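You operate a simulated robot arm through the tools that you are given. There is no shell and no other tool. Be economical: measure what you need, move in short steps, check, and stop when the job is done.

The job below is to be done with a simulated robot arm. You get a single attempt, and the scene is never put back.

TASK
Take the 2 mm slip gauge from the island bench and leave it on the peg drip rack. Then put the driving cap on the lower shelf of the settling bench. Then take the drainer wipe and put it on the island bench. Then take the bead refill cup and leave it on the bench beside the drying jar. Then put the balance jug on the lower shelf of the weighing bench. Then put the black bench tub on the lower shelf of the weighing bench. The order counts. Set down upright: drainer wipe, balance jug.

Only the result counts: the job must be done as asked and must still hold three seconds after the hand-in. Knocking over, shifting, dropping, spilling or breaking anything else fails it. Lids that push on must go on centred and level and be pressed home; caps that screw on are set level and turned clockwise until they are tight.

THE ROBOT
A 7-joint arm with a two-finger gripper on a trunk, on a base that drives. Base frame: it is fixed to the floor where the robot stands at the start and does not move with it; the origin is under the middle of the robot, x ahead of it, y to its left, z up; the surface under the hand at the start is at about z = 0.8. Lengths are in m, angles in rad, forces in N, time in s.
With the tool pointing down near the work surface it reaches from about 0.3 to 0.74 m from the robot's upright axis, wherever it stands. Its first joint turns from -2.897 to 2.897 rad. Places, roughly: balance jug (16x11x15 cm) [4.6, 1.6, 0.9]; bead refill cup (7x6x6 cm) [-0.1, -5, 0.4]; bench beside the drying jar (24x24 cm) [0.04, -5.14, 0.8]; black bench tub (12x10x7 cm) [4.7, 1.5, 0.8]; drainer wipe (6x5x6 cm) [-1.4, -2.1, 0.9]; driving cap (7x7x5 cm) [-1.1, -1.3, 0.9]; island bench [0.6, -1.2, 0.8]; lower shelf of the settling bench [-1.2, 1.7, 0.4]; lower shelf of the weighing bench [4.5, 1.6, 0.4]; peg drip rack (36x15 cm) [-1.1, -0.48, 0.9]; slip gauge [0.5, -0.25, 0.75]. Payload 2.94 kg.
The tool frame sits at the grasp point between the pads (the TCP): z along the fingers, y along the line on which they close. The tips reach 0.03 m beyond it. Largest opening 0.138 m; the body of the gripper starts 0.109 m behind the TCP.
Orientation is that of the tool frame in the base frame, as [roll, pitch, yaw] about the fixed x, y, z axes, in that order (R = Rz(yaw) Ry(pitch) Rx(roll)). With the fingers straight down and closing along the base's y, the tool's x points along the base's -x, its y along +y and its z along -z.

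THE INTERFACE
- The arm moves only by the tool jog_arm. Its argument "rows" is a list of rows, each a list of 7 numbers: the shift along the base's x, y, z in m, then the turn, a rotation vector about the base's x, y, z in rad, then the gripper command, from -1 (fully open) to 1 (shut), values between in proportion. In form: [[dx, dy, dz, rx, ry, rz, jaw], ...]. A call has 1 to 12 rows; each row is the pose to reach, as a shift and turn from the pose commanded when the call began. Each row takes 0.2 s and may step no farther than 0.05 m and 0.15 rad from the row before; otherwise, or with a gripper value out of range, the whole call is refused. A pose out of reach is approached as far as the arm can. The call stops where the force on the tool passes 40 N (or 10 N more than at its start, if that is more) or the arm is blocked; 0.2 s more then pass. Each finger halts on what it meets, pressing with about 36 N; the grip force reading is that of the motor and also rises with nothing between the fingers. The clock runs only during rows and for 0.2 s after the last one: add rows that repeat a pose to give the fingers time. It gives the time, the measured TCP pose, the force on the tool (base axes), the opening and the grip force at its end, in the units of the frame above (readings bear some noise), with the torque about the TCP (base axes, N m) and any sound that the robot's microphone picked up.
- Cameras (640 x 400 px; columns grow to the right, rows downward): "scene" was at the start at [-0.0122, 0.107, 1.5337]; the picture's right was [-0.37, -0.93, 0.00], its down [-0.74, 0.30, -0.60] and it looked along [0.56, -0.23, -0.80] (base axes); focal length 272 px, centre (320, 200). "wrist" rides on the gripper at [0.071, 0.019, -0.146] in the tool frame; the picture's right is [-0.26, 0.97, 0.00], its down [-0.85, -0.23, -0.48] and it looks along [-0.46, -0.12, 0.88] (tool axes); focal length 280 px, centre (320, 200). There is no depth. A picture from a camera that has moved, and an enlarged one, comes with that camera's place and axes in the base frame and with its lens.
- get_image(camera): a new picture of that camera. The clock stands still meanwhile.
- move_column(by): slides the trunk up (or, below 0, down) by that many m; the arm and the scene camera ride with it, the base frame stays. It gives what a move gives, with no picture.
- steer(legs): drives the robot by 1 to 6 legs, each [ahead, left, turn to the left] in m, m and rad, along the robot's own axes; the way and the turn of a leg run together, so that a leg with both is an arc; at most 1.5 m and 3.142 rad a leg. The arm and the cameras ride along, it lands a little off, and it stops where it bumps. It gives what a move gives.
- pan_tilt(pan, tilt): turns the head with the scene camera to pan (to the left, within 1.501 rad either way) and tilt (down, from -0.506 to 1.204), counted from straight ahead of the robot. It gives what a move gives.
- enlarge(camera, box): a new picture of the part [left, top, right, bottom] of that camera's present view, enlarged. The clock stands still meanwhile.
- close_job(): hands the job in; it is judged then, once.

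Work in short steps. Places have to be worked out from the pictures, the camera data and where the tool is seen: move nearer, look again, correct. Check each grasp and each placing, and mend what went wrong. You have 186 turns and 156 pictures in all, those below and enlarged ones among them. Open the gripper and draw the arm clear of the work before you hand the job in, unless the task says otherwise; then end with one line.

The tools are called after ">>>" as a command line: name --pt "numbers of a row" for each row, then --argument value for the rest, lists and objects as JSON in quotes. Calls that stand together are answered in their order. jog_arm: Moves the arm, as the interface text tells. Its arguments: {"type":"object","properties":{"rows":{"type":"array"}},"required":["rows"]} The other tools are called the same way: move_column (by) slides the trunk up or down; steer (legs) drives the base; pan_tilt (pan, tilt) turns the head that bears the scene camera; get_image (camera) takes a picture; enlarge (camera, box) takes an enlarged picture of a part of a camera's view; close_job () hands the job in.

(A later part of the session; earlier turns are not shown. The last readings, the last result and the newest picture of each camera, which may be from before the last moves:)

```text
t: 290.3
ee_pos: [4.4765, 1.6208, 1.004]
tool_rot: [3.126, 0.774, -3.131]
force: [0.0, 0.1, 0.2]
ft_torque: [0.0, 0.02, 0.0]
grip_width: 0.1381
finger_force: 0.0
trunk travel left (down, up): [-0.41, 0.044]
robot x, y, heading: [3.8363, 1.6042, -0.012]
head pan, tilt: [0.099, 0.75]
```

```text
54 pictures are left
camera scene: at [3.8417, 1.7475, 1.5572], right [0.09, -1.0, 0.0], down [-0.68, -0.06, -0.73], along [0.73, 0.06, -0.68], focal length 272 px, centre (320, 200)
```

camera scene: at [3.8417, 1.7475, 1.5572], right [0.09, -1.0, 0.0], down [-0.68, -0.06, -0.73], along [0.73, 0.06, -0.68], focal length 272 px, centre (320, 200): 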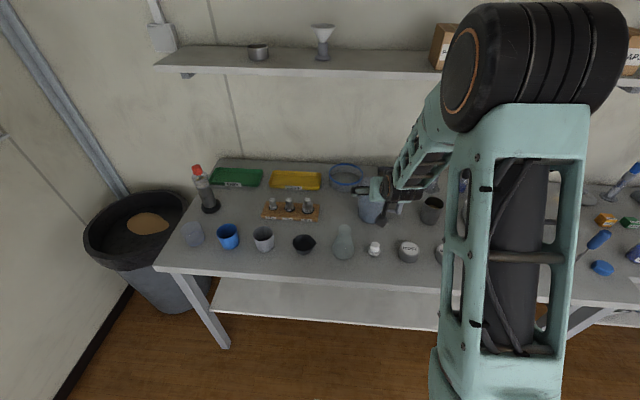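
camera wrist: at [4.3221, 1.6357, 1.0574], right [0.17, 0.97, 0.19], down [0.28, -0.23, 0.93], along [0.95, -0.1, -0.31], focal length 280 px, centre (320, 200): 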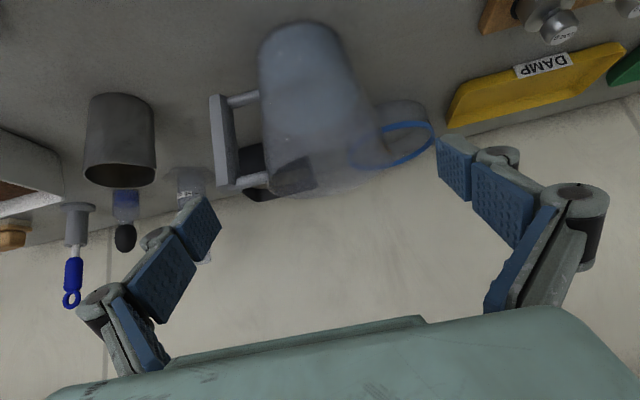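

The handle-loop gap is too tight for a finger. I'll instead grip the jug's body diagonally, with the hand yawed 45° and coming from the (-x,+y) side, so both pads stay clear of the handle. I'll raise the hand, shift the robot left, and yaw the tool.

>>> jog_arm --pt "-0.03 0 0.03 0 0 0 -1" --pt "-0.06 0 0.06 0 0 0 -1" --pt "-0.09 0 0.09 0 0 0 -1"

>>> steer --legs '[[0.06, 0.26, 0.01]]'

>>> jog_arm --pt "0 0 0 0 0 -0.14 -1" --pt "0 0 0 0 0 -0.28 -1" --pt "0 0 0 0 0 -0.42 -1" --pt "0 0 0 0 0 -0.56 -1" --pt "0 0 0 0 0 -0.7 -1" --pt "0 0 0 0 0 -0.785 -1"

>>> get_image --camera "wrist"

```text
t: 291.1
ee_pos: [4.3841, 1.6193, 1.0928]
tool_rot: [3.128, 0.775, -3.132]
force: [0.4, -0.2, 0.5]
ft_torque: [0.01, -0.02, -0.01]
grip_width: 0.138
finger_force: 0.1
trunk travel left (down, up): [-0.41, 0.044]
robot x, y, heading: [3.8365, 1.602, -0.01]
head pan, tilt: [0.099, 0.75]
```

```text
t: 294.0
ee_pos: [4.4469, 1.8862, 1.0929]
tool_rot: [3.126, 0.776, -3.12]
force: [0.5, -1.1, -0.2]
ft_torque: [0.03, 0.03, 0.0]
grip_width: 0.138
finger_force: 0.0
trunk travel left (down, up): [-0.41, 0.044]
robot x, y, heading: [3.9006, 1.8633, -0.003]
head pan, tilt: [0.099, 0.75]
```

```text
t: 295.4
ee_pos: [4.4475, 1.8862, 1.0942]
tool_rot: [3.125, 0.774, 2.376]
force: [-0.3, -0.4, -1.1]
ft_torque: [0.03, 0.02, 0.02]
grip_width: 0.1378
finger_force: 0.0
trunk travel left (down, up): [-0.41, 0.044]
robot x, y, heading: [3.9016, 1.8675, -0.003]
head pan, tilt: [0.099, 0.75]
```

```text
53 pictures are left
camera wrist: at [4.3489, 2.0045, 1.1475], right [0.8, 0.57, 0.19], down [0.03, -0.36, 0.93], along [0.6, -0.74, -0.31], focal length 280 px, centre (320, 200)
```

wrist: 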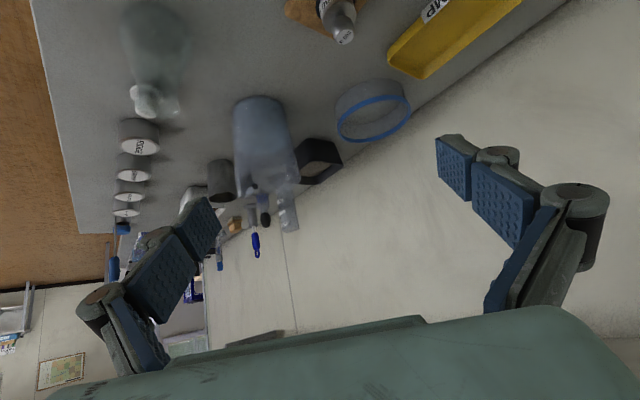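

The jug is now at about (4.565, 1.622), clear of the flask and weights for this approach line. I'll move to the standoff and re-image.

>>> jog_arm --pt "0.01 -0.045 0 0 0 0 -1" --pt "0.02 -0.09 0 0 0 0 -1" --pt "0.03 -0.135 0 0 0 0 -1" --pt "0.033 -0.179 0 0 0 0 -1" --pt "0.033 -0.179 -0.045 0 0 0 -1" --pt "0.033 -0.179 -0.09 0 0 0 -1"

>>> get_image --camera "wrist"

```text
t: 296.8
ee_pos: [4.4795, 1.7093, 1.0024]
tool_rot: [3.126, 0.774, 2.378]
force: [-0.3, -0.4, -0.7]
ft_torque: [-0.03, -0.01, -0.04]
grip_width: 0.138
finger_force: 0.0
trunk travel left (down, up): [-0.41, 0.044]
robot x, y, heading: [3.9, 1.8685, 0.003]
head pan, tilt: [0.099, 0.75]
```

```text
52 pictures are left
camera wrist: at [4.3809, 1.8266, 1.0557], right [0.8, 0.57, 0.19], down [0.03, -0.36, 0.93], along [0.61, -0.73, -0.31], focal length 280 px, centre (320, 200)
```

wrist: 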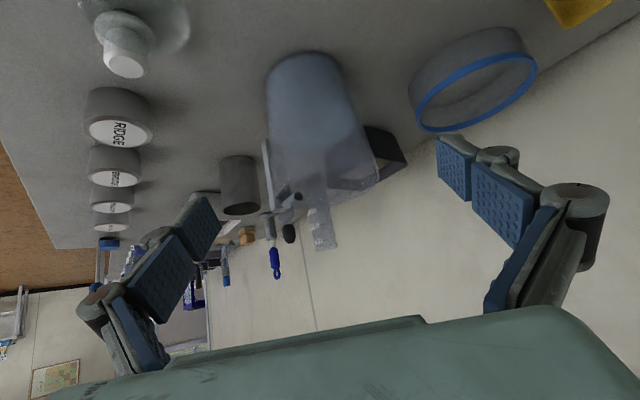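

The jug is centred between the fingers. I'll advance 70% of the way along the tool axis and check.

>>> jog_arm --pt "0.02 -0.019 -0.028 0 0 0 -1" --pt "0.04 -0.038 -0.056 0 0 0 -1" --pt "0.057 -0.054 -0.082 0 0 0 -1"

>>> get_image --camera "wrist"

>>> enlarge --camera "scene" --box '[230, 120, 430, 270]'

```text
t: 297.6
ee_pos: [4.5389, 1.6531, 0.9185]
tool_rot: [3.127, 0.775, 2.377]
force: [0.1, -0.8, -0.4]
ft_torque: [0.01, -0.03, 0.0]
grip_width: 0.1378
finger_force: 0.0
trunk travel left (down, up): [-0.41, 0.044]
robot x, y, heading: [3.8979, 1.8679, 0.001]
head pan, tilt: [0.099, 0.75]
```

```text
51 pictures are left
camera wrist: at [4.4388, 1.7715, 0.9725], right [0.8, 0.57, 0.19], down [0.03, -0.36, 0.93], along [0.61, -0.73, -0.31], focal length 280 px, centre (320, 200)
```

wrist: 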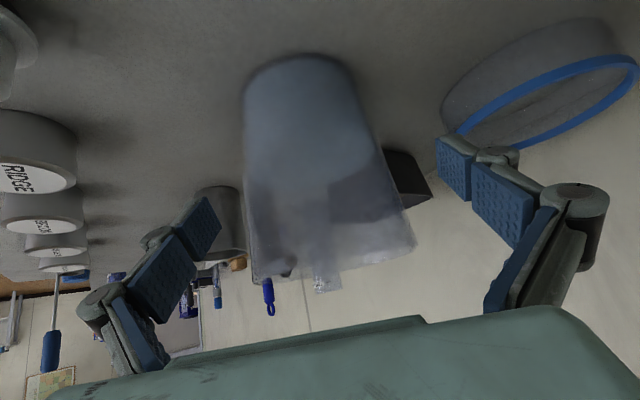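

```text
2.67 times, centred on (330, 195) of scene
camera zoom: at [3.9019, 2.0095, 1.5572], right [0.1, -0.99, 0.0], down [-0.68, -0.07, -0.73], along [0.73, 0.07, -0.68], focal length 726 px, centre (293, 213)
```

zoom: 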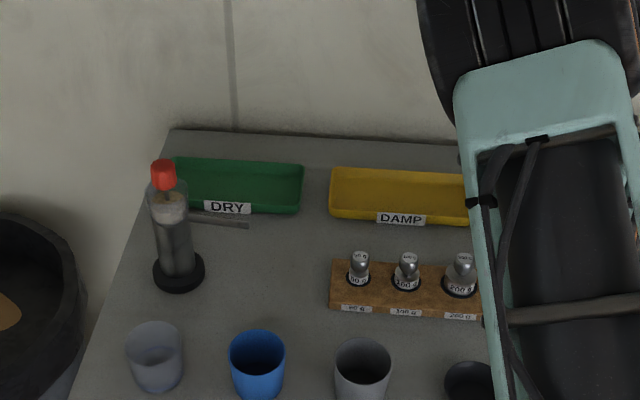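

Well centred and clear of the dish. I'll finish the advance and close on the body.

>>> jog_arm --pt "0.02 -0.019 -0.034 0 0 0 -1" --pt "0.02 -0.019 -0.034 0 0 0 -0.7" --pt "0.02 -0.019 -0.034 0 0 0 -0.4" --pt "0.02 -0.019 -0.034 0 0 0 -0.1" --pt "0.02 -0.019 -0.034 0 0 0 0.0" --pt "0.02 -0.019 -0.034 0 0 0 0.0"

>>> get_image --camera "wrist"

```text
t: 299.0
ee_pos: [4.5547, 1.6359, 0.8855]
tool_rot: [3.126, 0.779, 2.376]
force: [-1.0, -2.4, 1.3]
ft_torque: [0.12, -0.12, -0.07]
grip_width: 0.1024
finger_force: 36.3
trunk travel left (down, up): [-0.41, 0.044]
robot x, y, heading: [3.903, 1.865, 0.007]
head pan, tilt: [0.099, 0.75]
```

```text
49 pictures are left
camera wrist: at [4.456, 1.753, 0.9388], right [0.8, 0.57, 0.19], down [0.03, -0.36, 0.93], along [0.6, -0.73, -0.31], focal length 280 px, centre (320, 200)
```

wrist: 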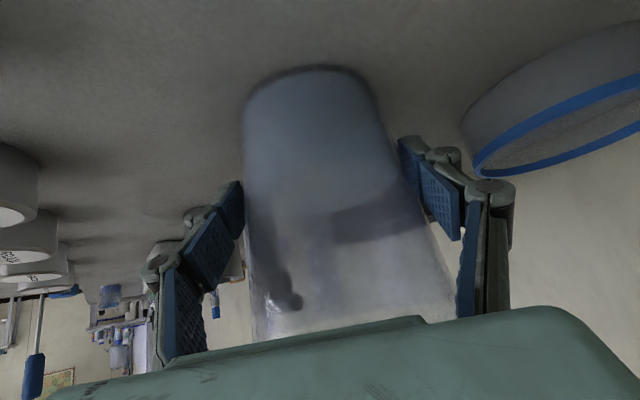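

Gripped at 0.102. I'll lift straight up slowly and check the load.

>>> jog_arm --pt "0 0 0.015 0 0 0 0.1" --pt "0 0 0.04 0 0 0 0.1" --pt "0 0 0.07 0 0 0 0.1" --pt "0 0 0.1 0 0 0 0.1"

>>> get_image --camera "wrist"

```text
t: 300.0
ee_pos: [4.5555, 1.6365, 0.987]
tool_rot: [3.127, 0.774, 2.38]
force: [-0.3, 0.4, -5.5]
ft_torque: [0.25, 0.06, 0.01]
grip_width: 0.1002
finger_force: 36.0
trunk travel left (down, up): [-0.41, 0.044]
robot x, y, heading: [3.9041, 1.8667, -0.002]
head pan, tilt: [0.099, 0.75]
```

```text
48 pictures are left
camera wrist: at [4.4561, 1.7533, 1.0404], right [0.8, 0.57, 0.19], down [0.04, -0.36, 0.93], along [0.61, -0.73, -0.31], focal length 280 px, centre (320, 200)
```

wrist: 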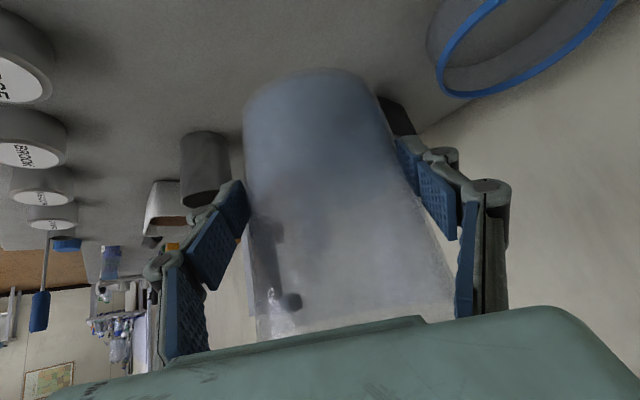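

The jug is held with about 5 N load. I'll raise it further over the flask, retract, and back away from the bench.

>>> jog_arm --pt "0 0 0.035 0 0 0 0.1" --pt "0 0 0.07 0 0 0 0.1" --pt "0 0 0.09 0 0 0 0.1" --pt "-0.04 0 0.09 0 0 0 0.1" --pt "-0.08 0.0 0.09 0 0 0 0.1" --pt "-0.12 0.0 0.09 0 0 0 0.1" --pt "-0.15 0.0 0.09 0 0 0 0.1"

>>> steer --legs '[[-0.45, 0, 0]]'

>>> jog_arm --pt "0 0.01 0 0 0 0.12 0.1" --pt "0 0.03 0 0 0 0.24 0.1" --pt "0 0.05 0 0 0 0.36 0.1" --pt "0 0.08 0 0 0 0.48 0.1" --pt "0 0.11 0 0 0 0.6 0.1" --pt "0 0.14 0 0 0 0.72 0.1" --pt "0 0.17 0 0 0 0.77 0.1"

>>> move_column --by -0.4

>>> pan_tilt --pan 0.1 --tilt 0.5

>>> get_image --camera "wrist"

>>> get_image --camera "scene"

```text
t: 301.6
ee_pos: [4.4066, 1.636, 1.0779]
tool_rot: [3.127, 0.773, 2.377]
force: [-0.4, -0.4, -6.5]
ft_torque: [0.26, 0.06, 0.01]
grip_width: 0.1001
finger_force: 35.5
trunk travel left (down, up): [-0.41, 0.044]
robot x, y, heading: [3.9018, 1.8653, -0.001]
head pan, tilt: [0.099, 0.75]
```

```text
t: 304.2
ee_pos: [3.9704, 1.6343, 1.0757]
tool_rot: [3.128, 0.774, 2.378]
force: [-0.4, -0.4, -5.3]
ft_torque: [0.26, 0.09, 0.0]
grip_width: 0.1
finger_force: 35.9
trunk travel left (down, up): [-0.41, 0.044]
robot x, y, heading: [3.4627, 1.8646, 0.004]
head pan, tilt: [0.099, 0.75]
```

```text
t: 305.9
ee_pos: [3.9688, 1.8068, 1.0767]
tool_rot: [3.128, 0.776, -3.136]
force: [0.2, 0.2, -5.2]
ft_torque: [0.14, 0.28, -0.02]
grip_width: 0.0997
finger_force: 35.8
trunk travel left (down, up): [-0.41, 0.044]
robot x, y, heading: [3.4624, 1.867, 0.003]
head pan, tilt: [0.099, 0.75]
```

```text
t: 309.7
ee_pos: [3.969, 1.8068, 0.6765]
tool_rot: [3.128, 0.775, -3.134]
force: [0.7, 0.8, -5.5]
ft_torque: [0.13, 0.25, 0.03]
grip_width: 0.0997
finger_force: 35.8
trunk travel left (down, up): [-0.01, 0.444]
robot x, y, heading: [3.4661, 1.867, 0.001]
head pan, tilt: [0.099, 0.75]
```

```text
t: 310.4
ee_pos: [3.9682, 1.8081, 0.6767]
tool_rot: [3.129, 0.773, -3.134]
force: [0.5, 0.0, -5.3]
ft_torque: [0.12, 0.27, -0.03]
grip_width: 0.0998
finger_force: 36.1
trunk travel left (down, up): [-0.01, 0.444]
robot x, y, heading: [3.4659, 1.8677, 0.003]
head pan, tilt: [0.099, 0.499]
```

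```text
47 pictures are left
camera wrist: at [3.8156, 1.8223, 0.7297], right [0.17, 0.97, 0.19], down [0.28, -0.24, 0.93], along [0.95, -0.11, -0.31], focal length 280 px, centre (320, 200)
```

wrist: 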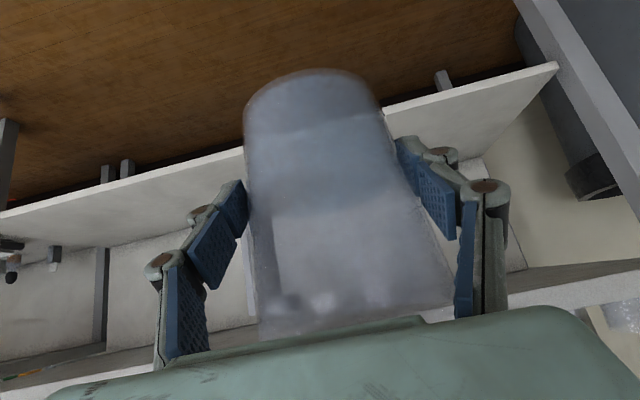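

```text
46 pictures are left
camera scene: at [3.4742, 2.0101, 1.1791], right [0.1, -0.99, 0.0], down [-0.48, -0.05, -0.88], along [0.87, 0.09, -0.48], focal length 272 px, centre (320, 200)
```

scene: 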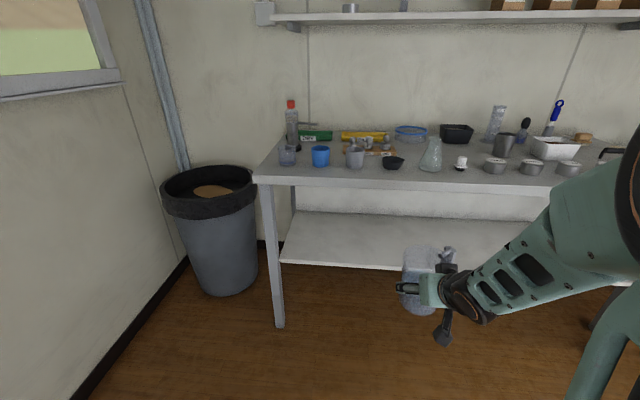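

The shelf surface is at z≈0.40 and its front edge at x≈4.34, so contact should come near TCP z≈0.486. I'll lower to 0.51 here, drive in 0.30 m, and check.

>>> jog_arm --pt "0 0 -0.045 0 0 0 0.1" --pt "0 0 -0.09 0 0 0 0.1" --pt "0 0 -0.135 0 0 0 0.1" --pt "0 0 -0.167 0 0 0 0.1"

>>> steer --legs '[[0.3, 0, 0]]'

>>> get_image --camera "scene"

>>> get_image --camera "wrist"

```text
t: 311.4
ee_pos: [3.9687, 1.8063, 0.5099]
tool_rot: [3.127, 0.778, -3.136]
force: [-0.4, 0.6, -4.9]
ft_torque: [0.14, 0.29, 0.01]
grip_width: 0.1
finger_force: 36.3
trunk travel left (down, up): [-0.01, 0.444]
robot x, y, heading: [3.4654, 1.8675, 0.004]
head pan, tilt: [0.099, 0.499]
```

```text
t: 313.5
ee_pos: [4.264, 1.8049, 0.509]
tool_rot: [3.125, 0.775, -3.137]
force: [0.7, 0.0, -5.9]
ft_torque: [0.15, 0.27, -0.01]
grip_width: 0.0996
finger_force: 35.9
trunk travel left (down, up): [-0.01, 0.444]
robot x, y, heading: [3.7615, 1.8683, -0.006]
head pan, tilt: [0.099, 0.499]
```

```text
45 pictures are left
camera scene: at [3.7702, 2.0102, 1.1791], right [0.1, -1.0, 0.0], down [-0.48, -0.05, -0.88], along [0.87, 0.09, -0.48], focal length 272 px, centre (320, 200)
```

scene: 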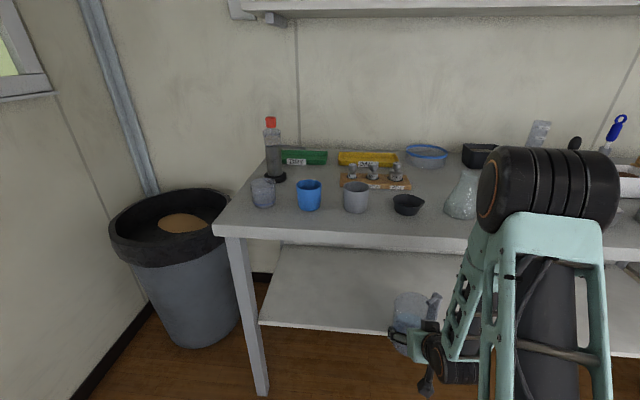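

```text
44 pictures are left
camera wrist: at [4.1109, 1.8214, 0.5632], right [0.17, 0.97, 0.19], down [0.28, -0.24, 0.93], along [0.95, -0.11, -0.31], focal length 280 px, centre (320, 200)
```

wrist: 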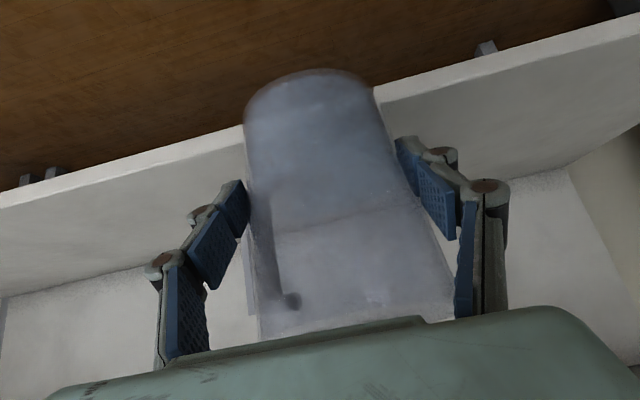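

The jug's base clears the shelf edge. I'll drive 0.10 m more, then extend 5.5 cm and view.

>>> steer --legs '[[0.1, 0, 0]]'

>>> jog_arm --pt "0.03 0 0 0 0 0 0.1" --pt "0.06 0 0 0 0 0 0.1"

>>> get_image --camera "wrist"

>>> get_image --camera "scene"

```text
t: 314.6
ee_pos: [4.3609, 1.8059, 0.5094]
tool_rot: [3.126, 0.773, -3.138]
force: [0.1, 0.8, -5.7]
ft_torque: [0.13, 0.22, -0.01]
grip_width: 0.0997
finger_force: 35.8
trunk travel left (down, up): [-0.01, 0.444]
robot x, y, heading: [3.8548, 1.8639, -0.004]
head pan, tilt: [0.099, 0.499]
```

```text
t: 315.2
ee_pos: [4.4201, 1.8081, 0.5077]
tool_rot: [3.124, 0.771, -3.137]
force: [-0.2, -0.2, -5.7]
ft_torque: [0.15, 0.29, -0.02]
grip_width: 0.0999
finger_force: 36.2
trunk travel left (down, up): [-0.01, 0.444]
robot x, y, heading: [3.8575, 1.8699, 0.002]
head pan, tilt: [0.099, 0.499]
```

```text
43 pictures are left
camera wrist: at [4.267, 1.8223, 0.5621], right [0.17, 0.97, 0.19], down [0.28, -0.24, 0.93], along [0.94, -0.11, -0.31], focal length 280 px, centre (320, 200)
```

wrist: 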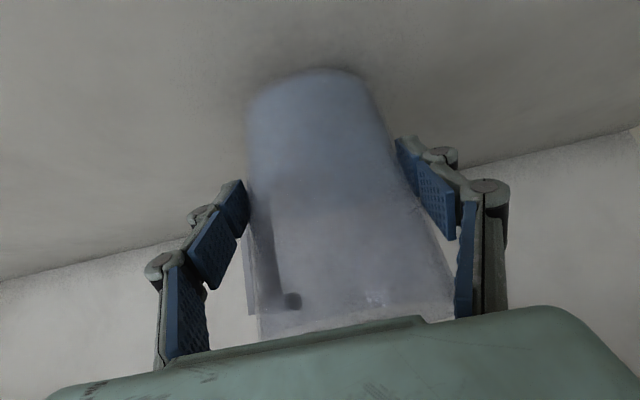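

```text
42 pictures are left
camera scene: at [3.8668, 2.0102, 1.1791], right [0.1, -0.99, 0.0], down [-0.48, -0.05, -0.88], along [0.87, 0.09, -0.48], focal length 272 px, centre (320, 200)
```

scene: 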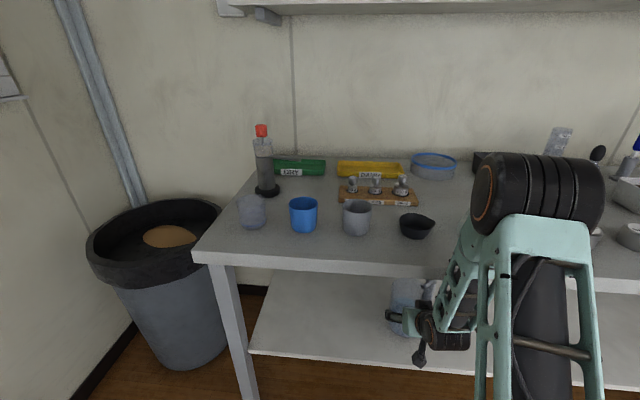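

The jug is fully over the shelf. I'll lower in small rows until contact.

>>> jog_arm --pt "0 0 -0.008 0 0 0 0.1" --pt "0 0 -0.013 0 0 0 0.1" --pt "0 0 -0.017 0 0 0 0.1" --pt "0 0 -0.02 0 0 0 0.1" --pt "0 0 -0.023 0 0 0 0.1" --pt "0 0 -0.025 0 0 0 0.1"

```text
t: 316.6
ee_pos: [4.4203, 1.8058, 0.4857]
tool_rot: [3.129, 0.781, -3.136]
force: [-3.4, -0.3, 6.3]
ft_torque: [-0.17, -0.24, -0.01]
grip_width: 0.0997
finger_force: 35.8
trunk travel left (down, up): [-0.01, 0.444]
robot x, y, heading: [3.8526, 1.8657, -0.003]
head pan, tilt: [0.099, 0.499]
```

Contact made at the predicted height. I'll press 1 mm, release, and look before withdrawing.

>>> jog_arm --pt "0 0 -0.001 0 0 0 0.1" --pt "0 0 -0.001 0 0 0 -0.6" --pt "0 0 -0.001 0 0 0 -0.8" --pt "0 0 -0.001 0 0 0 -1" --pt "0 0 -0.001 0 0 0 -1" --pt "0 0 -0.001 0 0 0 -1"

>>> get_image --camera "wrist"

```text
t: 318.0
ee_pos: [4.4211, 1.8059, 0.4835]
tool_rot: [3.128, 0.775, -3.138]
force: [-0.3, 0.0, 0.1]
ft_torque: [-0.01, -0.03, 0.02]
grip_width: 0.1377
finger_force: 0.1
trunk travel left (down, up): [-0.01, 0.444]
robot x, y, heading: [3.8561, 1.8669, -0.002]
head pan, tilt: [0.099, 0.499]
```

```text
41 pictures are left
camera wrist: at [4.2682, 1.8211, 0.5366], right [0.17, 0.97, 0.19], down [0.28, -0.24, 0.93], along [0.95, -0.11, -0.31], focal length 280 px, centre (320, 200)
```

wrist: 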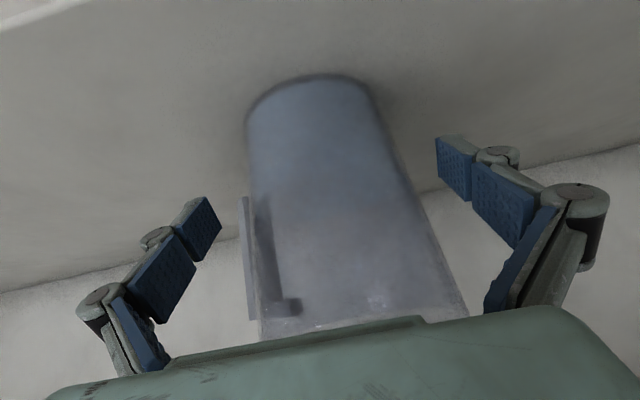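

The jug stands upright on the shelf. I'll withdraw straight back (-x), then back the robot away.

>>> jog_arm --pt "-0.03 0 0.002 0 0 0 -1" --pt "-0.06 0 0.005 0 0 0 -1"

>>> steer --legs '[[-0.45, 0, 0]]'

>>> get_image --camera "scene"

```text
t: 318.6
ee_pos: [4.361, 1.8056, 0.4887]
tool_rot: [3.124, 0.774, -3.137]
force: [-0.3, 0.2, 0.9]
ft_torque: [-0.01, -0.01, 0.01]
grip_width: 0.138
finger_force: 0.0
trunk travel left (down, up): [-0.01, 0.444]
robot x, y, heading: [3.8587, 1.8647, 0.002]
head pan, tilt: [0.099, 0.499]
```

```text
t: 321.3
ee_pos: [3.9135, 1.8052, 0.4897]
tool_rot: [3.128, 0.775, -3.135]
force: [-0.9, 0.2, 1.3]
ft_torque: [0.01, -0.04, -0.01]
grip_width: 0.1383
finger_force: 0.1
trunk travel left (down, up): [-0.01, 0.444]
robot x, y, heading: [3.4112, 1.8678, 0.003]
head pan, tilt: [0.099, 0.499]
```

```text
40 pictures are left
camera scene: at [3.4195, 2.0102, 1.1791], right [0.1, -0.99, 0.0], down [-0.48, -0.05, -0.88], along [0.87, 0.09, -0.48], focal length 272 px, centre (320, 200)
```

scene: 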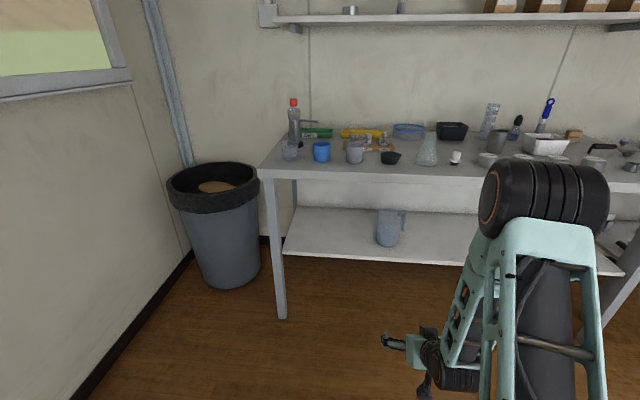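

The jug stands on the shelf. Now the tub: I'll raise the trunk and arm, shift right so the hand lines up with y≈1.516, and move in.

>>> move_column --by 0.4

>>> jog_arm --pt "0 0 0.045 0 0 0 -1" --pt "0 0 0.09 0 0 0 -1" --pt "0 0 0.135 0 0 0 -1" --pt "0 0 0.18 0 0 0 -1" --pt "0 0 0.21 0 0 0 -1"

>>> steer --legs '[[0, -0.29, 0], [0.5, 0, 0]]'

>>> get_image --camera "wrist"

>>> get_image --camera "scene"

```text
t: 325.2
ee_pos: [3.9131, 1.8049, 0.8891]
tool_rot: [3.127, 0.776, -3.137]
force: [-0.1, 0.4, 0.3]
ft_torque: [-0.05, -0.03, 0.02]
grip_width: 0.138
finger_force: 0.0
trunk travel left (down, up): [-0.41, 0.044]
robot x, y, heading: [3.4117, 1.8641, -0.0]
head pan, tilt: [0.099, 0.499]
```

```text
t: 326.4
ee_pos: [3.9121, 1.8038, 1.0984]
tool_rot: [3.129, 0.775, -3.136]
force: [0.5, 0.9, -0.7]
ft_torque: [0.0, 0.02, 0.02]
grip_width: 0.1376
finger_force: 0.0
trunk travel left (down, up): [-0.41, 0.044]
robot x, y, heading: [3.4095, 1.8642, 0.004]
head pan, tilt: [0.099, 0.499]
```

```text
t: 332.0
ee_pos: [4.4157, 1.5154, 1.0979]
tool_rot: [3.129, 0.775, -3.139]
force: [-0.6, 0.0, 0.1]
ft_torque: [-0.03, 0.0, 0.01]
grip_width: 0.1381
finger_force: 0.2
trunk travel left (down, up): [-0.41, 0.044]
robot x, y, heading: [3.9113, 1.5776, -0.002]
head pan, tilt: [0.099, 0.499]
```

```text
39 pictures are left
camera wrist: at [4.2607, 1.5306, 1.1513], right [0.17, 0.97, 0.19], down [0.28, -0.24, 0.93], along [0.94, -0.11, -0.31], focal length 280 px, centre (320, 200)
```

wrist: 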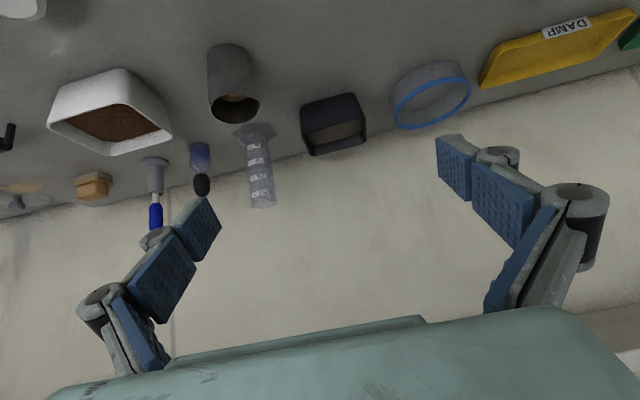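

```text
38 pictures are left
camera scene: at [3.9214, 1.7212, 1.5791], right [0.1, -1.0, 0.0], down [-0.48, -0.05, -0.88], along [0.87, 0.09, -0.48], focal length 272 px, centre (320, 200)
```

scene: 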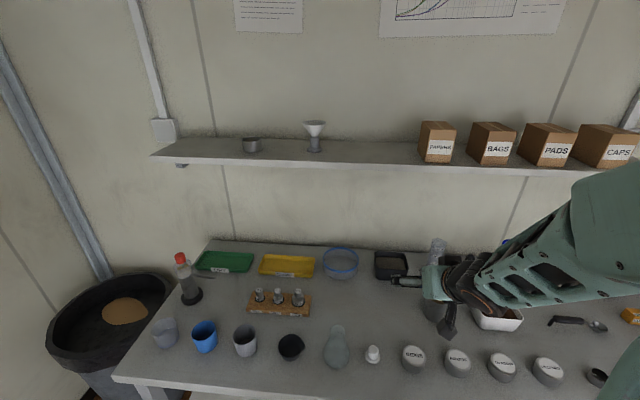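

>>> enlarge --camera "scene" --box '[340, 230, 460, 310]'

>>> enlarge --camera "wrist" --box '[260, 70, 420, 170]'

```text
5.00 times, centred on (400, 270) of scene
camera zoom: at [3.9214, 1.7212, 1.5791], right [0.1, -1.0, 0.0], down [-0.48, -0.05, -0.88], along [0.87, 0.09, -0.48], focal length 1360 px, centre (-80, -150)
```

zoom: 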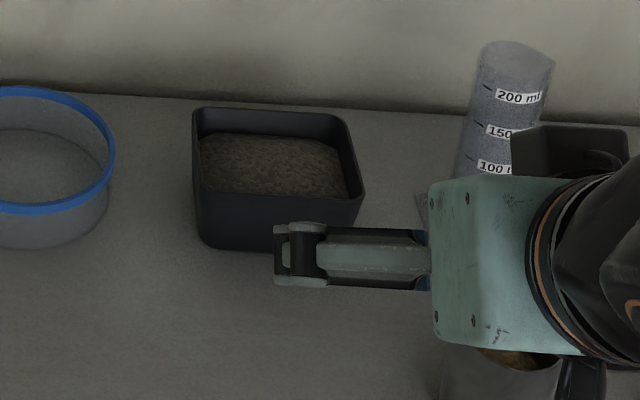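

```text
4.00 times, centred on (340, 120) of wrist
camera zoom: at [4.2607, 1.5306, 1.1513], right [0.17, 0.97, 0.19], down [0.28, -0.24, 0.93], along [0.94, -0.11, -0.31], focal length 1122 px, centre (240, 520)
```

zoom: 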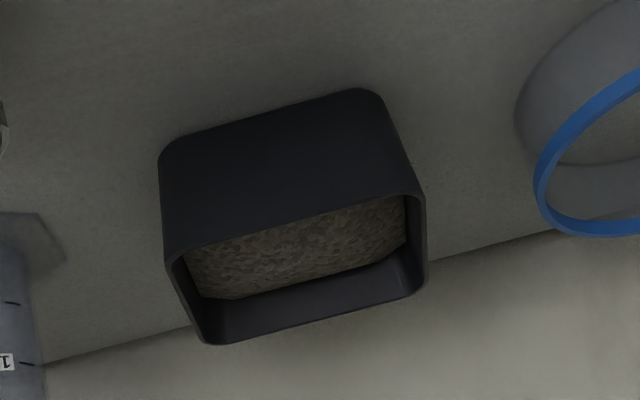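

The tub holds soil, so it must stay level. Its centre is at about (4.75, 1.533), the rim is 0.122 wide across y, and its yaw is about 0. I'll move to a standoff 10 cm back along the tool axis and refine.

>>> jog_arm --pt "0.04 0.004 -0.02 0 0 0 -1" --pt "0.08 0.008 -0.04 0 0 0 -1" --pt "0.12 0.012 -0.06 0 0 0 -1" --pt "0.16 0.018 -0.09 0 0 0 -1" --pt "0.195 0.018 -0.12 0 0 0 -1" --pt "0.224 0.018 -0.15 0 0 0 -1"

>>> get_image --camera "wrist"

```text
refused: row 4 steps farther than a row can; nothing moved
```

```text
35 pictures are left
camera wrist: at [4.2607, 1.5306, 1.1513], right [0.17, 0.97, 0.19], down [0.28, -0.24, 0.93], along [0.94, -0.11, -0.31], focal length 280 px, centre (320, 200)
```

wrist: 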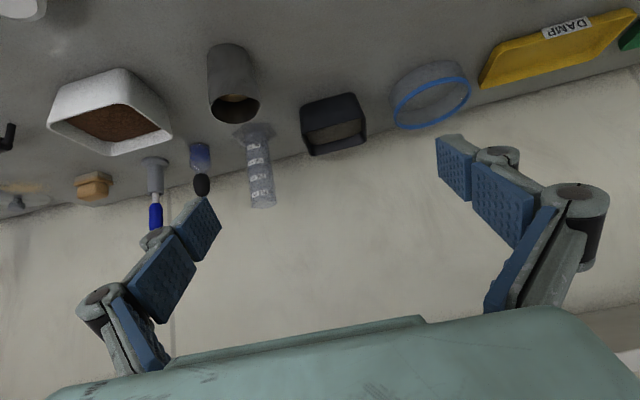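

I need smaller steps, and I'll be careful with the remaining pictures.

>>> jog_arm --pt "0.04 0.004 -0.02 0 0 0 -1" --pt "0.08 0.008 -0.04 0 0 0 -1" --pt "0.12 0.012 -0.06 0 0 0 -1" --pt "0.155 0.018 -0.085 0 0 0 -1" --pt "0.19 0.018 -0.115 0 0 0 -1" --pt "0.224 0.018 -0.15 0 0 0 -1"

```text
t: 333.4
ee_pos: [4.6376, 1.533, 0.947]
tool_rot: [3.129, 0.772, -3.137]
force: [0.4, 0.6, 0.7]
ft_torque: [-0.01, 0.03, -0.01]
grip_width: 0.1377
finger_force: 0.1
trunk travel left (down, up): [-0.41, 0.044]
robot x, y, heading: [3.911, 1.5757, -0.005]
head pan, tilt: [0.099, 0.499]
```

>>> get_image --camera "wrist"

```text
34 pictures are left
camera wrist: at [4.4845, 1.5496, 0.9998], right [0.17, 0.97, 0.19], down [0.28, -0.24, 0.93], along [0.94, -0.11, -0.31], focal length 280 px, centre (320, 200)
```

wrist: 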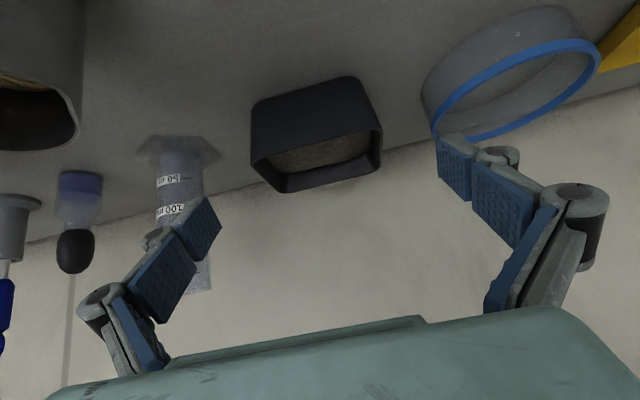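

The tub is centred (y≈1.532). Reaching its centre takes about 10.7 cm diagonally. I'll advance most of it and check once.

>>> jog_arm --pt "0.03 -0.001 -0.03 0 0 0 -1" --pt "0.055 -0.001 -0.055 0 0 0 -1" --pt "0.08 -0.001 -0.08 0 0 0 -1"

>>> get_image --camera "wrist"

```text
t: 334.2
ee_pos: [4.716, 1.5312, 0.8665]
tool_rot: [3.127, 0.773, -3.139]
force: [-0.4, -0.1, -0.1]
ft_torque: [-0.02, 0.01, -0.03]
grip_width: 0.1378
finger_force: 0.0
trunk travel left (down, up): [-0.41, 0.044]
robot x, y, heading: [3.913, 1.5752, 0.001]
head pan, tilt: [0.099, 0.499]
```

```text
33 pictures are left
camera wrist: at [4.5625, 1.5471, 0.9208], right [0.17, 0.97, 0.19], down [0.28, -0.24, 0.93], along [0.94, -0.11, -0.31], focal length 280 px, centre (320, 200)
```

wrist: 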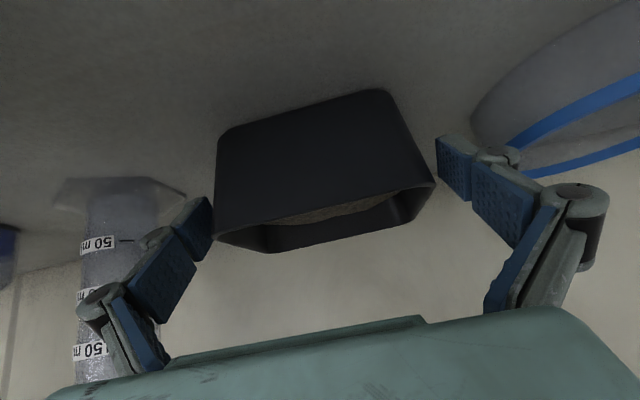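

The rim just fits; I'll nudge +y by 2 mm and advance in small steps.

>>> jog_arm --pt "0.004 0.002 -0.004 0 0 0 -1" --pt "0.012 0.002 -0.011 0 0 0 -1" --pt "0.02 0.002 -0.019 0 0 0 -1" --pt "0.029 0.002 -0.027 0 0 0 -1"

>>> get_image --camera "wrist"

```text
t: 335.2
ee_pos: [4.7456, 1.5333, 0.8396]
tool_rot: [3.127, 0.774, -3.139]
force: [0.4, -0.1, 0.0]
ft_torque: [0.01, 0.01, 0.0]
grip_width: 0.1377
finger_force: 0.1
trunk travel left (down, up): [-0.41, 0.044]
robot x, y, heading: [3.9086, 1.5784, -0.001]
head pan, tilt: [0.099, 0.499]
```

```text
32 pictures are left
camera wrist: at [4.5936, 1.5497, 0.8935], right [0.17, 0.97, 0.19], down [0.28, -0.24, 0.93], along [0.94, -0.11, -0.31], focal length 280 px, centre (320, 200)
```

wrist: 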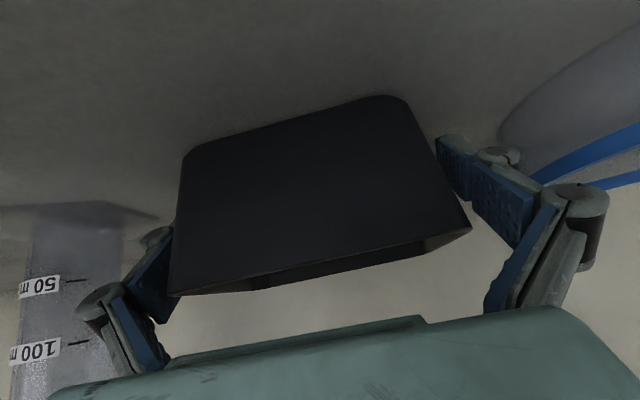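

No contact forces, so I'll close on the tub.

>>> jog_arm --pt "0 0 0 0 0 0 -0.9" --pt "0 0 0 0 0 0 -0.7" --pt "0 0 0 0 0 0 -0.4" --pt "0 0 0 0 0 0 -0.2" --pt "0 0 0 0 0 0 -0.1" --pt "0 0 0 0 0 0 -0.1"

```text
t: 336.6
ee_pos: [4.7457, 1.5335, 0.8427]
tool_rot: [3.126, 0.779, -3.139]
force: [-2.0, -4.0, 11.7]
ft_torque: [0.02, 0.83, 0.2]
grip_width: 0.1172
finger_force: 35.9
trunk travel left (down, up): [-0.41, 0.044]
robot x, y, heading: [3.911, 1.5774, -0.002]
head pan, tilt: [0.099, 0.499]
```

Gripped at 0.117. I'll lift slowly straight up and check the load.

>>> jog_arm --pt "0 0 0.008 0 0 0 0" --pt "0 0 0.02 0 0 0 0" --pt "0 0 0.035 0 0 0 0" --pt "0 0 0.05 0 0 0 0"

>>> get_image --camera "wrist"

>>> enlarge --camera "scene" --box '[330, 200, 490, 320]'

```text
t: 337.6
ee_pos: [4.7476, 1.5343, 0.8886]
tool_rot: [3.128, 0.772, -3.139]
force: [0.1, -0.1, -6.7]
ft_torque: [-0.01, -0.05, -0.01]
grip_width: 0.1164
finger_force: 36.1
trunk travel left (down, up): [-0.41, 0.044]
robot x, y, heading: [3.9105, 1.5742, -0.001]
head pan, tilt: [0.099, 0.499]
```

```text
31 pictures are left
camera wrist: at [4.5942, 1.5496, 0.942], right [0.17, 0.97, 0.19], down [0.28, -0.24, 0.93], along [0.94, -0.11, -0.31], focal length 280 px, centre (320, 200)
```

wrist: 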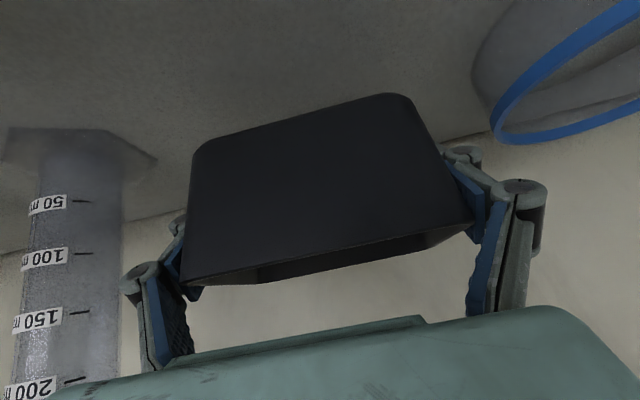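

```text
3.33 times, centred on (410, 260) of scene
camera zoom: at [3.9219, 1.7212, 1.5791], right [0.1, -1.0, 0.0], down [-0.48, -0.05, -0.88], along [0.87, 0.09, -0.48], focal length 907 px, centre (20, 0)
```

zoom: 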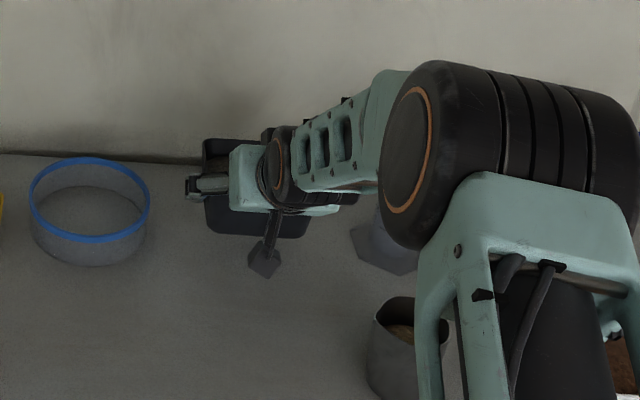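

The tub is held level with about 6.7 N load. I'll raise it, retract, and back away from the bench.

>>> jog_arm --pt "0 0 0.04 0 0 0 0" --pt "-0.01 0 0.08 0 0 0 0" --pt "-0.03 0 0.12 0 0 0 0" --pt "-0.06 0 0.15 0 0 0 0" --pt "-0.1 0 0.17 0 0 0 0" --pt "-0.14 0 0.18 0 0 0 0" --pt "-0.18 0 0.19 0 0 0 0" --pt "-0.22 0 0.19 0 0 0 0" --pt "-0.26 0 0.19 0 0 0 0" --pt "-0.3 0 0.19 0 0 0 0"

>>> steer --legs '[[-0.5, 0, 0]]'

>>> move_column --by -0.4

>>> get_image --camera "scene"

>>> get_image --camera "wrist"

```text
t: 339.8
ee_pos: [4.4455, 1.5319, 1.0801]
tool_rot: [3.128, 0.775, -3.136]
force: [-0.1, 0.6, -5.9]
ft_torque: [0.04, -0.03, -0.02]
grip_width: 0.1161
finger_force: 35.7
trunk travel left (down, up): [-0.41, 0.044]
robot x, y, heading: [3.91, 1.5766, 0.001]
head pan, tilt: [0.099, 0.499]
```

```text
t: 342.7
ee_pos: [3.9623, 1.5352, 1.0788]
tool_rot: [3.127, 0.771, -3.136]
force: [-0.3, -0.6, -6.9]
ft_torque: [-0.02, -0.06, -0.02]
grip_width: 0.1162
finger_force: 36.0
trunk travel left (down, up): [-0.41, 0.044]
robot x, y, heading: [3.4251, 1.582, 0.001]
head pan, tilt: [0.099, 0.499]
```

```text
t: 346.5
ee_pos: [3.9618, 1.5347, 0.6814]
tool_rot: [3.126, 0.773, -3.135]
force: [-0.2, 0.5, -6.0]
ft_torque: [0.02, -0.04, 0.0]
grip_width: 0.1162
finger_force: 36.1
trunk travel left (down, up): [-0.01, 0.444]
robot x, y, heading: [3.4222, 1.5757, 0.002]
head pan, tilt: [0.099, 0.499]
```

```text
29 pictures are left
camera scene: at [3.435, 1.7215, 1.1792], right [0.1, -0.99, 0.0], down [-0.48, -0.05, -0.88], along [0.87, 0.09, -0.48], focal length 272 px, centre (320, 200)
```

scene: 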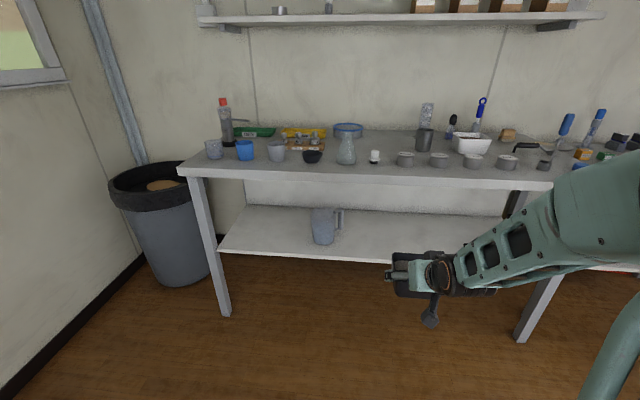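

```text
28 pictures are left
camera wrist: at [3.8084, 1.5496, 0.7337], right [0.17, 0.97, 0.19], down [0.28, -0.24, 0.93], along [0.94, -0.1, -0.31], focal length 280 px, centre (320, 200)
```

wrist: 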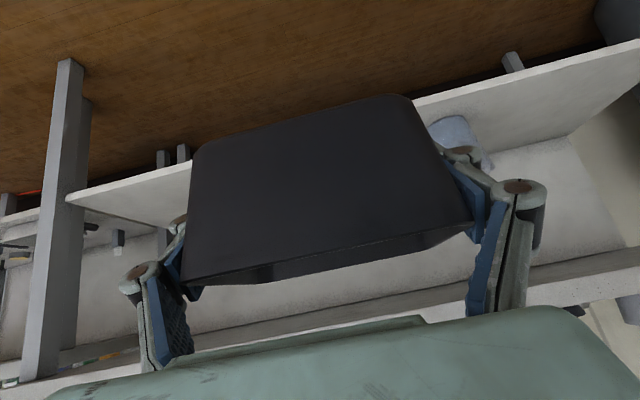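

The jug stands at y≈1.8 and the shelf space at y≈1.535 is free. I'll lower to TCP 0.47, drive in, and extend.

>>> jog_arm --pt "0 0 -0.045 0 0 0 0" --pt "0 0 -0.09 0 0 0 0" --pt "0 0 -0.135 0 0 0 0" --pt "0 0 -0.18 0 0 0 0" --pt "0 0 -0.209 0 0 0 0"

>>> steer --legs '[[0.36, 0, 0]]'

>>> get_image --camera "wrist"

>>> get_image --camera "scene"

```text
t: 347.7
ee_pos: [3.9634, 1.5365, 0.4711]
tool_rot: [3.129, 0.775, -3.133]
force: [0.6, 0.0, -6.2]
ft_torque: [-0.01, 0.02, 0.0]
grip_width: 0.1162
finger_force: 35.9
trunk travel left (down, up): [-0.01, 0.444]
robot x, y, heading: [3.4269, 1.5734, 0.001]
head pan, tilt: [0.099, 0.499]
```

```text
t: 350.0
ee_pos: [4.3193, 1.539, 0.4704]
tool_rot: [3.126, 0.773, -3.131]
force: [-0.7, 0.1, -5.7]
ft_torque: [0.0, -0.01, -0.01]
grip_width: 0.1161
finger_force: 35.7
trunk travel left (down, up): [-0.01, 0.444]
robot x, y, heading: [3.7844, 1.5795, 0.006]
head pan, tilt: [0.099, 0.499]
```

```text
27 pictures are left
camera wrist: at [4.1655, 1.5531, 0.5244], right [0.17, 0.97, 0.19], down [0.28, -0.23, 0.93], along [0.95, -0.1, -0.31], focal length 280 px, centre (320, 200)
```

wrist: 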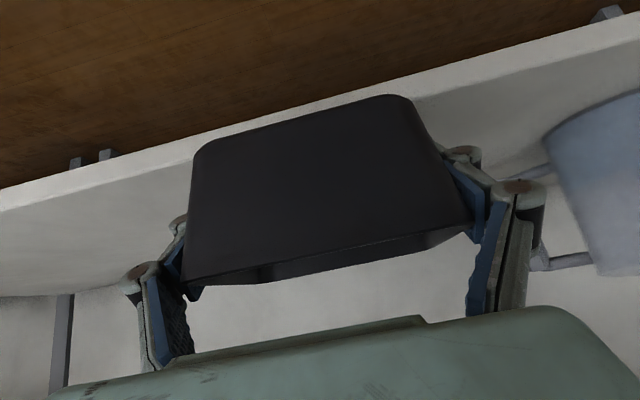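

```text
26 pictures are left
camera scene: at [3.7898, 1.7227, 1.1791], right [0.1, -0.99, 0.0], down [-0.48, -0.05, -0.88], along [0.87, 0.09, -0.48], focal length 272 px, centre (320, 200)
```

scene: 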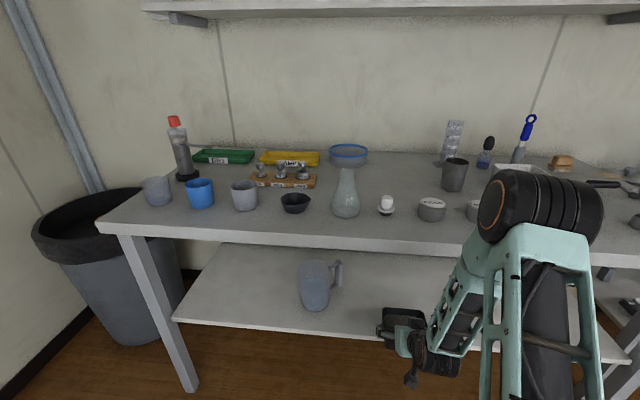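

The jug's handle reaches toward y≈1.69, so I'll shift 5 cm to -y for margin before extending, then lower to near contact.

>>> jog_arm --pt "0 -0.03 0 0 0 0 0" --pt "0 -0.055 0 0 0 0 0" --pt "0.04 -0.055 0 0 0 0 0" --pt "0.08 -0.055 0 0 0 0 0" --pt "0.112 -0.055 0 0 0 0 0" --pt "0.112 -0.055 -0.01 0 0 0 0" --pt "0.112 -0.055 -0.015 0 0 0 0"

>>> get_image --camera "wrist"

```text
t: 351.6
ee_pos: [4.4323, 1.4834, 0.455]
tool_rot: [3.125, 0.774, -3.13]
force: [0.5, -0.6, -6.0]
ft_torque: [-0.01, -0.03, -0.01]
grip_width: 0.1163
finger_force: 36.0
trunk travel left (down, up): [-0.01, 0.444]
robot x, y, heading: [3.7815, 1.5773, 0.004]
head pan, tilt: [0.099, 0.499]
```

```text
25 pictures are left
camera wrist: at [4.2789, 1.4982, 0.5092], right [0.17, 0.97, 0.19], down [0.28, -0.23, 0.93], along [0.95, -0.1, -0.31], focal length 280 px, centre (320, 200)
```

wrist: 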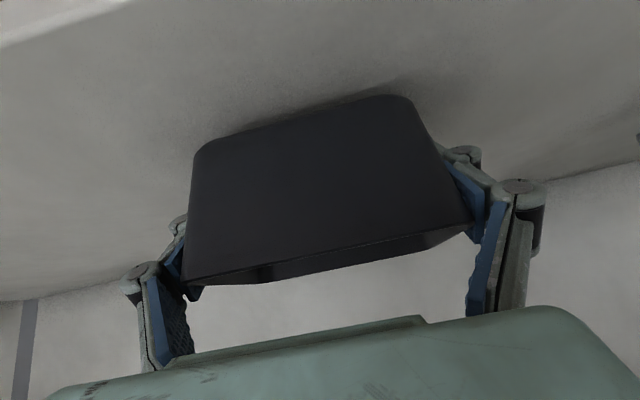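

The tub is over the shelf and close to it. I'll lower gently to contact.

>>> jog_arm --pt "0 0 -0.004 0 0 0 0" --pt "0 0 -0.008 0 0 0 0" --pt "0 0 -0.011 0 0 0 0" --pt "0 0 -0.013 0 0 0 0" --pt "0 0 -0.015 0 0 0 0"

```text
t: 352.8
ee_pos: [4.4325, 1.4848, 0.444]
tool_rot: [3.13, 0.776, -3.128]
force: [-2.9, 1.9, 6.5]
ft_torque: [-0.7, 0.69, -0.21]
grip_width: 0.1163
finger_force: 36.2
trunk travel left (down, up): [-0.01, 0.444]
robot x, y, heading: [3.7809, 1.5801, 0.005]
head pan, tilt: [0.099, 0.499]
```

Contact. I'll press 1-2 mm, release to fully open, and check.

>>> jog_arm --pt "0 0 -0.001 0 0 0 0" --pt "0 0 -0.001 0 0 0 -0.8" --pt "0 0 -0.001 0 0 0 -1" --pt "0 0 -0.001 0 0 0 -1" --pt "0 0 -0.001 0 0 0 -1"

>>> get_image --camera "wrist"

```text
t: 354.0
ee_pos: [4.4305, 1.483, 0.4398]
tool_rot: [3.129, 0.773, -3.132]
force: [0.0, 1.2, 0.4]
ft_torque: [-0.03, 0.0, 0.0]
grip_width: 0.138
finger_force: 0.0
trunk travel left (down, up): [-0.01, 0.444]
robot x, y, heading: [3.7802, 1.5786, 0.002]
head pan, tilt: [0.099, 0.499]
```

```text
24 pictures are left
camera wrist: at [4.2772, 1.4973, 0.4939], right [0.17, 0.97, 0.19], down [0.28, -0.23, 0.93], along [0.95, -0.1, -0.31], focal length 280 px, centre (320, 200)
```

wrist: 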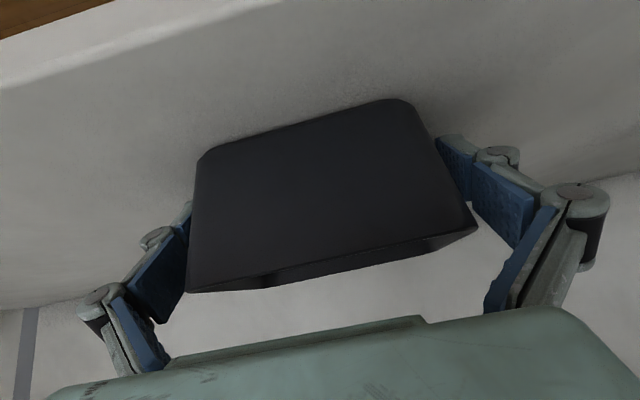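

Released and sitting flat. I'll centre by 3 mm in +y and withdraw in small steps straight back.

>>> jog_arm --pt "0 0.003 0 0 0 0 -1" --pt "-0.02 0.003 0.002 0 0 0 -1" --pt "-0.04 0.003 0.004 0 0 0 -1" --pt "-0.07 0.003 0.006 0 0 0 -1" --pt "-0.1 0.003 0.01 0 0 0 -1"

>>> steer --legs '[[-0.45, 0, 0]]'

>>> get_image --camera "scene"

```text
t: 355.2
ee_pos: [4.3284, 1.4858, 0.4497]
tool_rot: [3.127, 0.776, -3.131]
force: [-0.4, 0.9, -0.7]
ft_torque: [-0.01, -0.03, -0.03]
grip_width: 0.138
finger_force: 0.2
trunk travel left (down, up): [-0.01, 0.444]
robot x, y, heading: [3.7796, 1.5802, 0.005]
head pan, tilt: [0.099, 0.499]
```

```text
t: 358.0
ee_pos: [3.8734, 1.4806, 0.449]
tool_rot: [3.125, 0.773, 3.14]
force: [0.7, 0.5, -0.2]
ft_torque: [0.0, 0.0, -0.01]
grip_width: 0.1382
finger_force: 0.0
trunk travel left (down, up): [-0.01, 0.444]
robot x, y, heading: [3.3262, 1.5804, -0.008]
head pan, tilt: [0.099, 0.499]
```

```text
23 pictures are left
camera scene: at [3.3363, 1.7231, 1.1791], right [0.09, -1.0, 0.0], down [-0.48, -0.04, -0.88], along [0.87, 0.08, -0.48], focal length 272 px, centre (320, 200)
```

scene: 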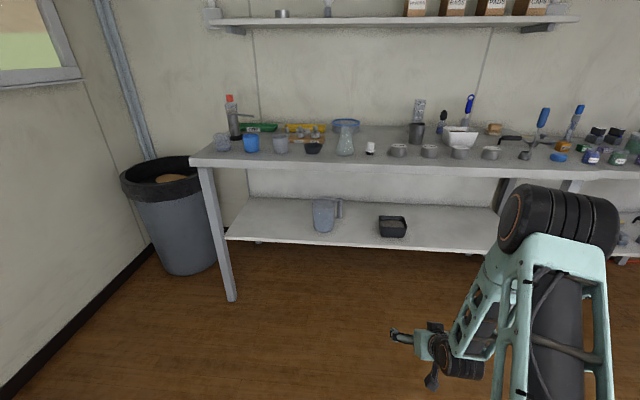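

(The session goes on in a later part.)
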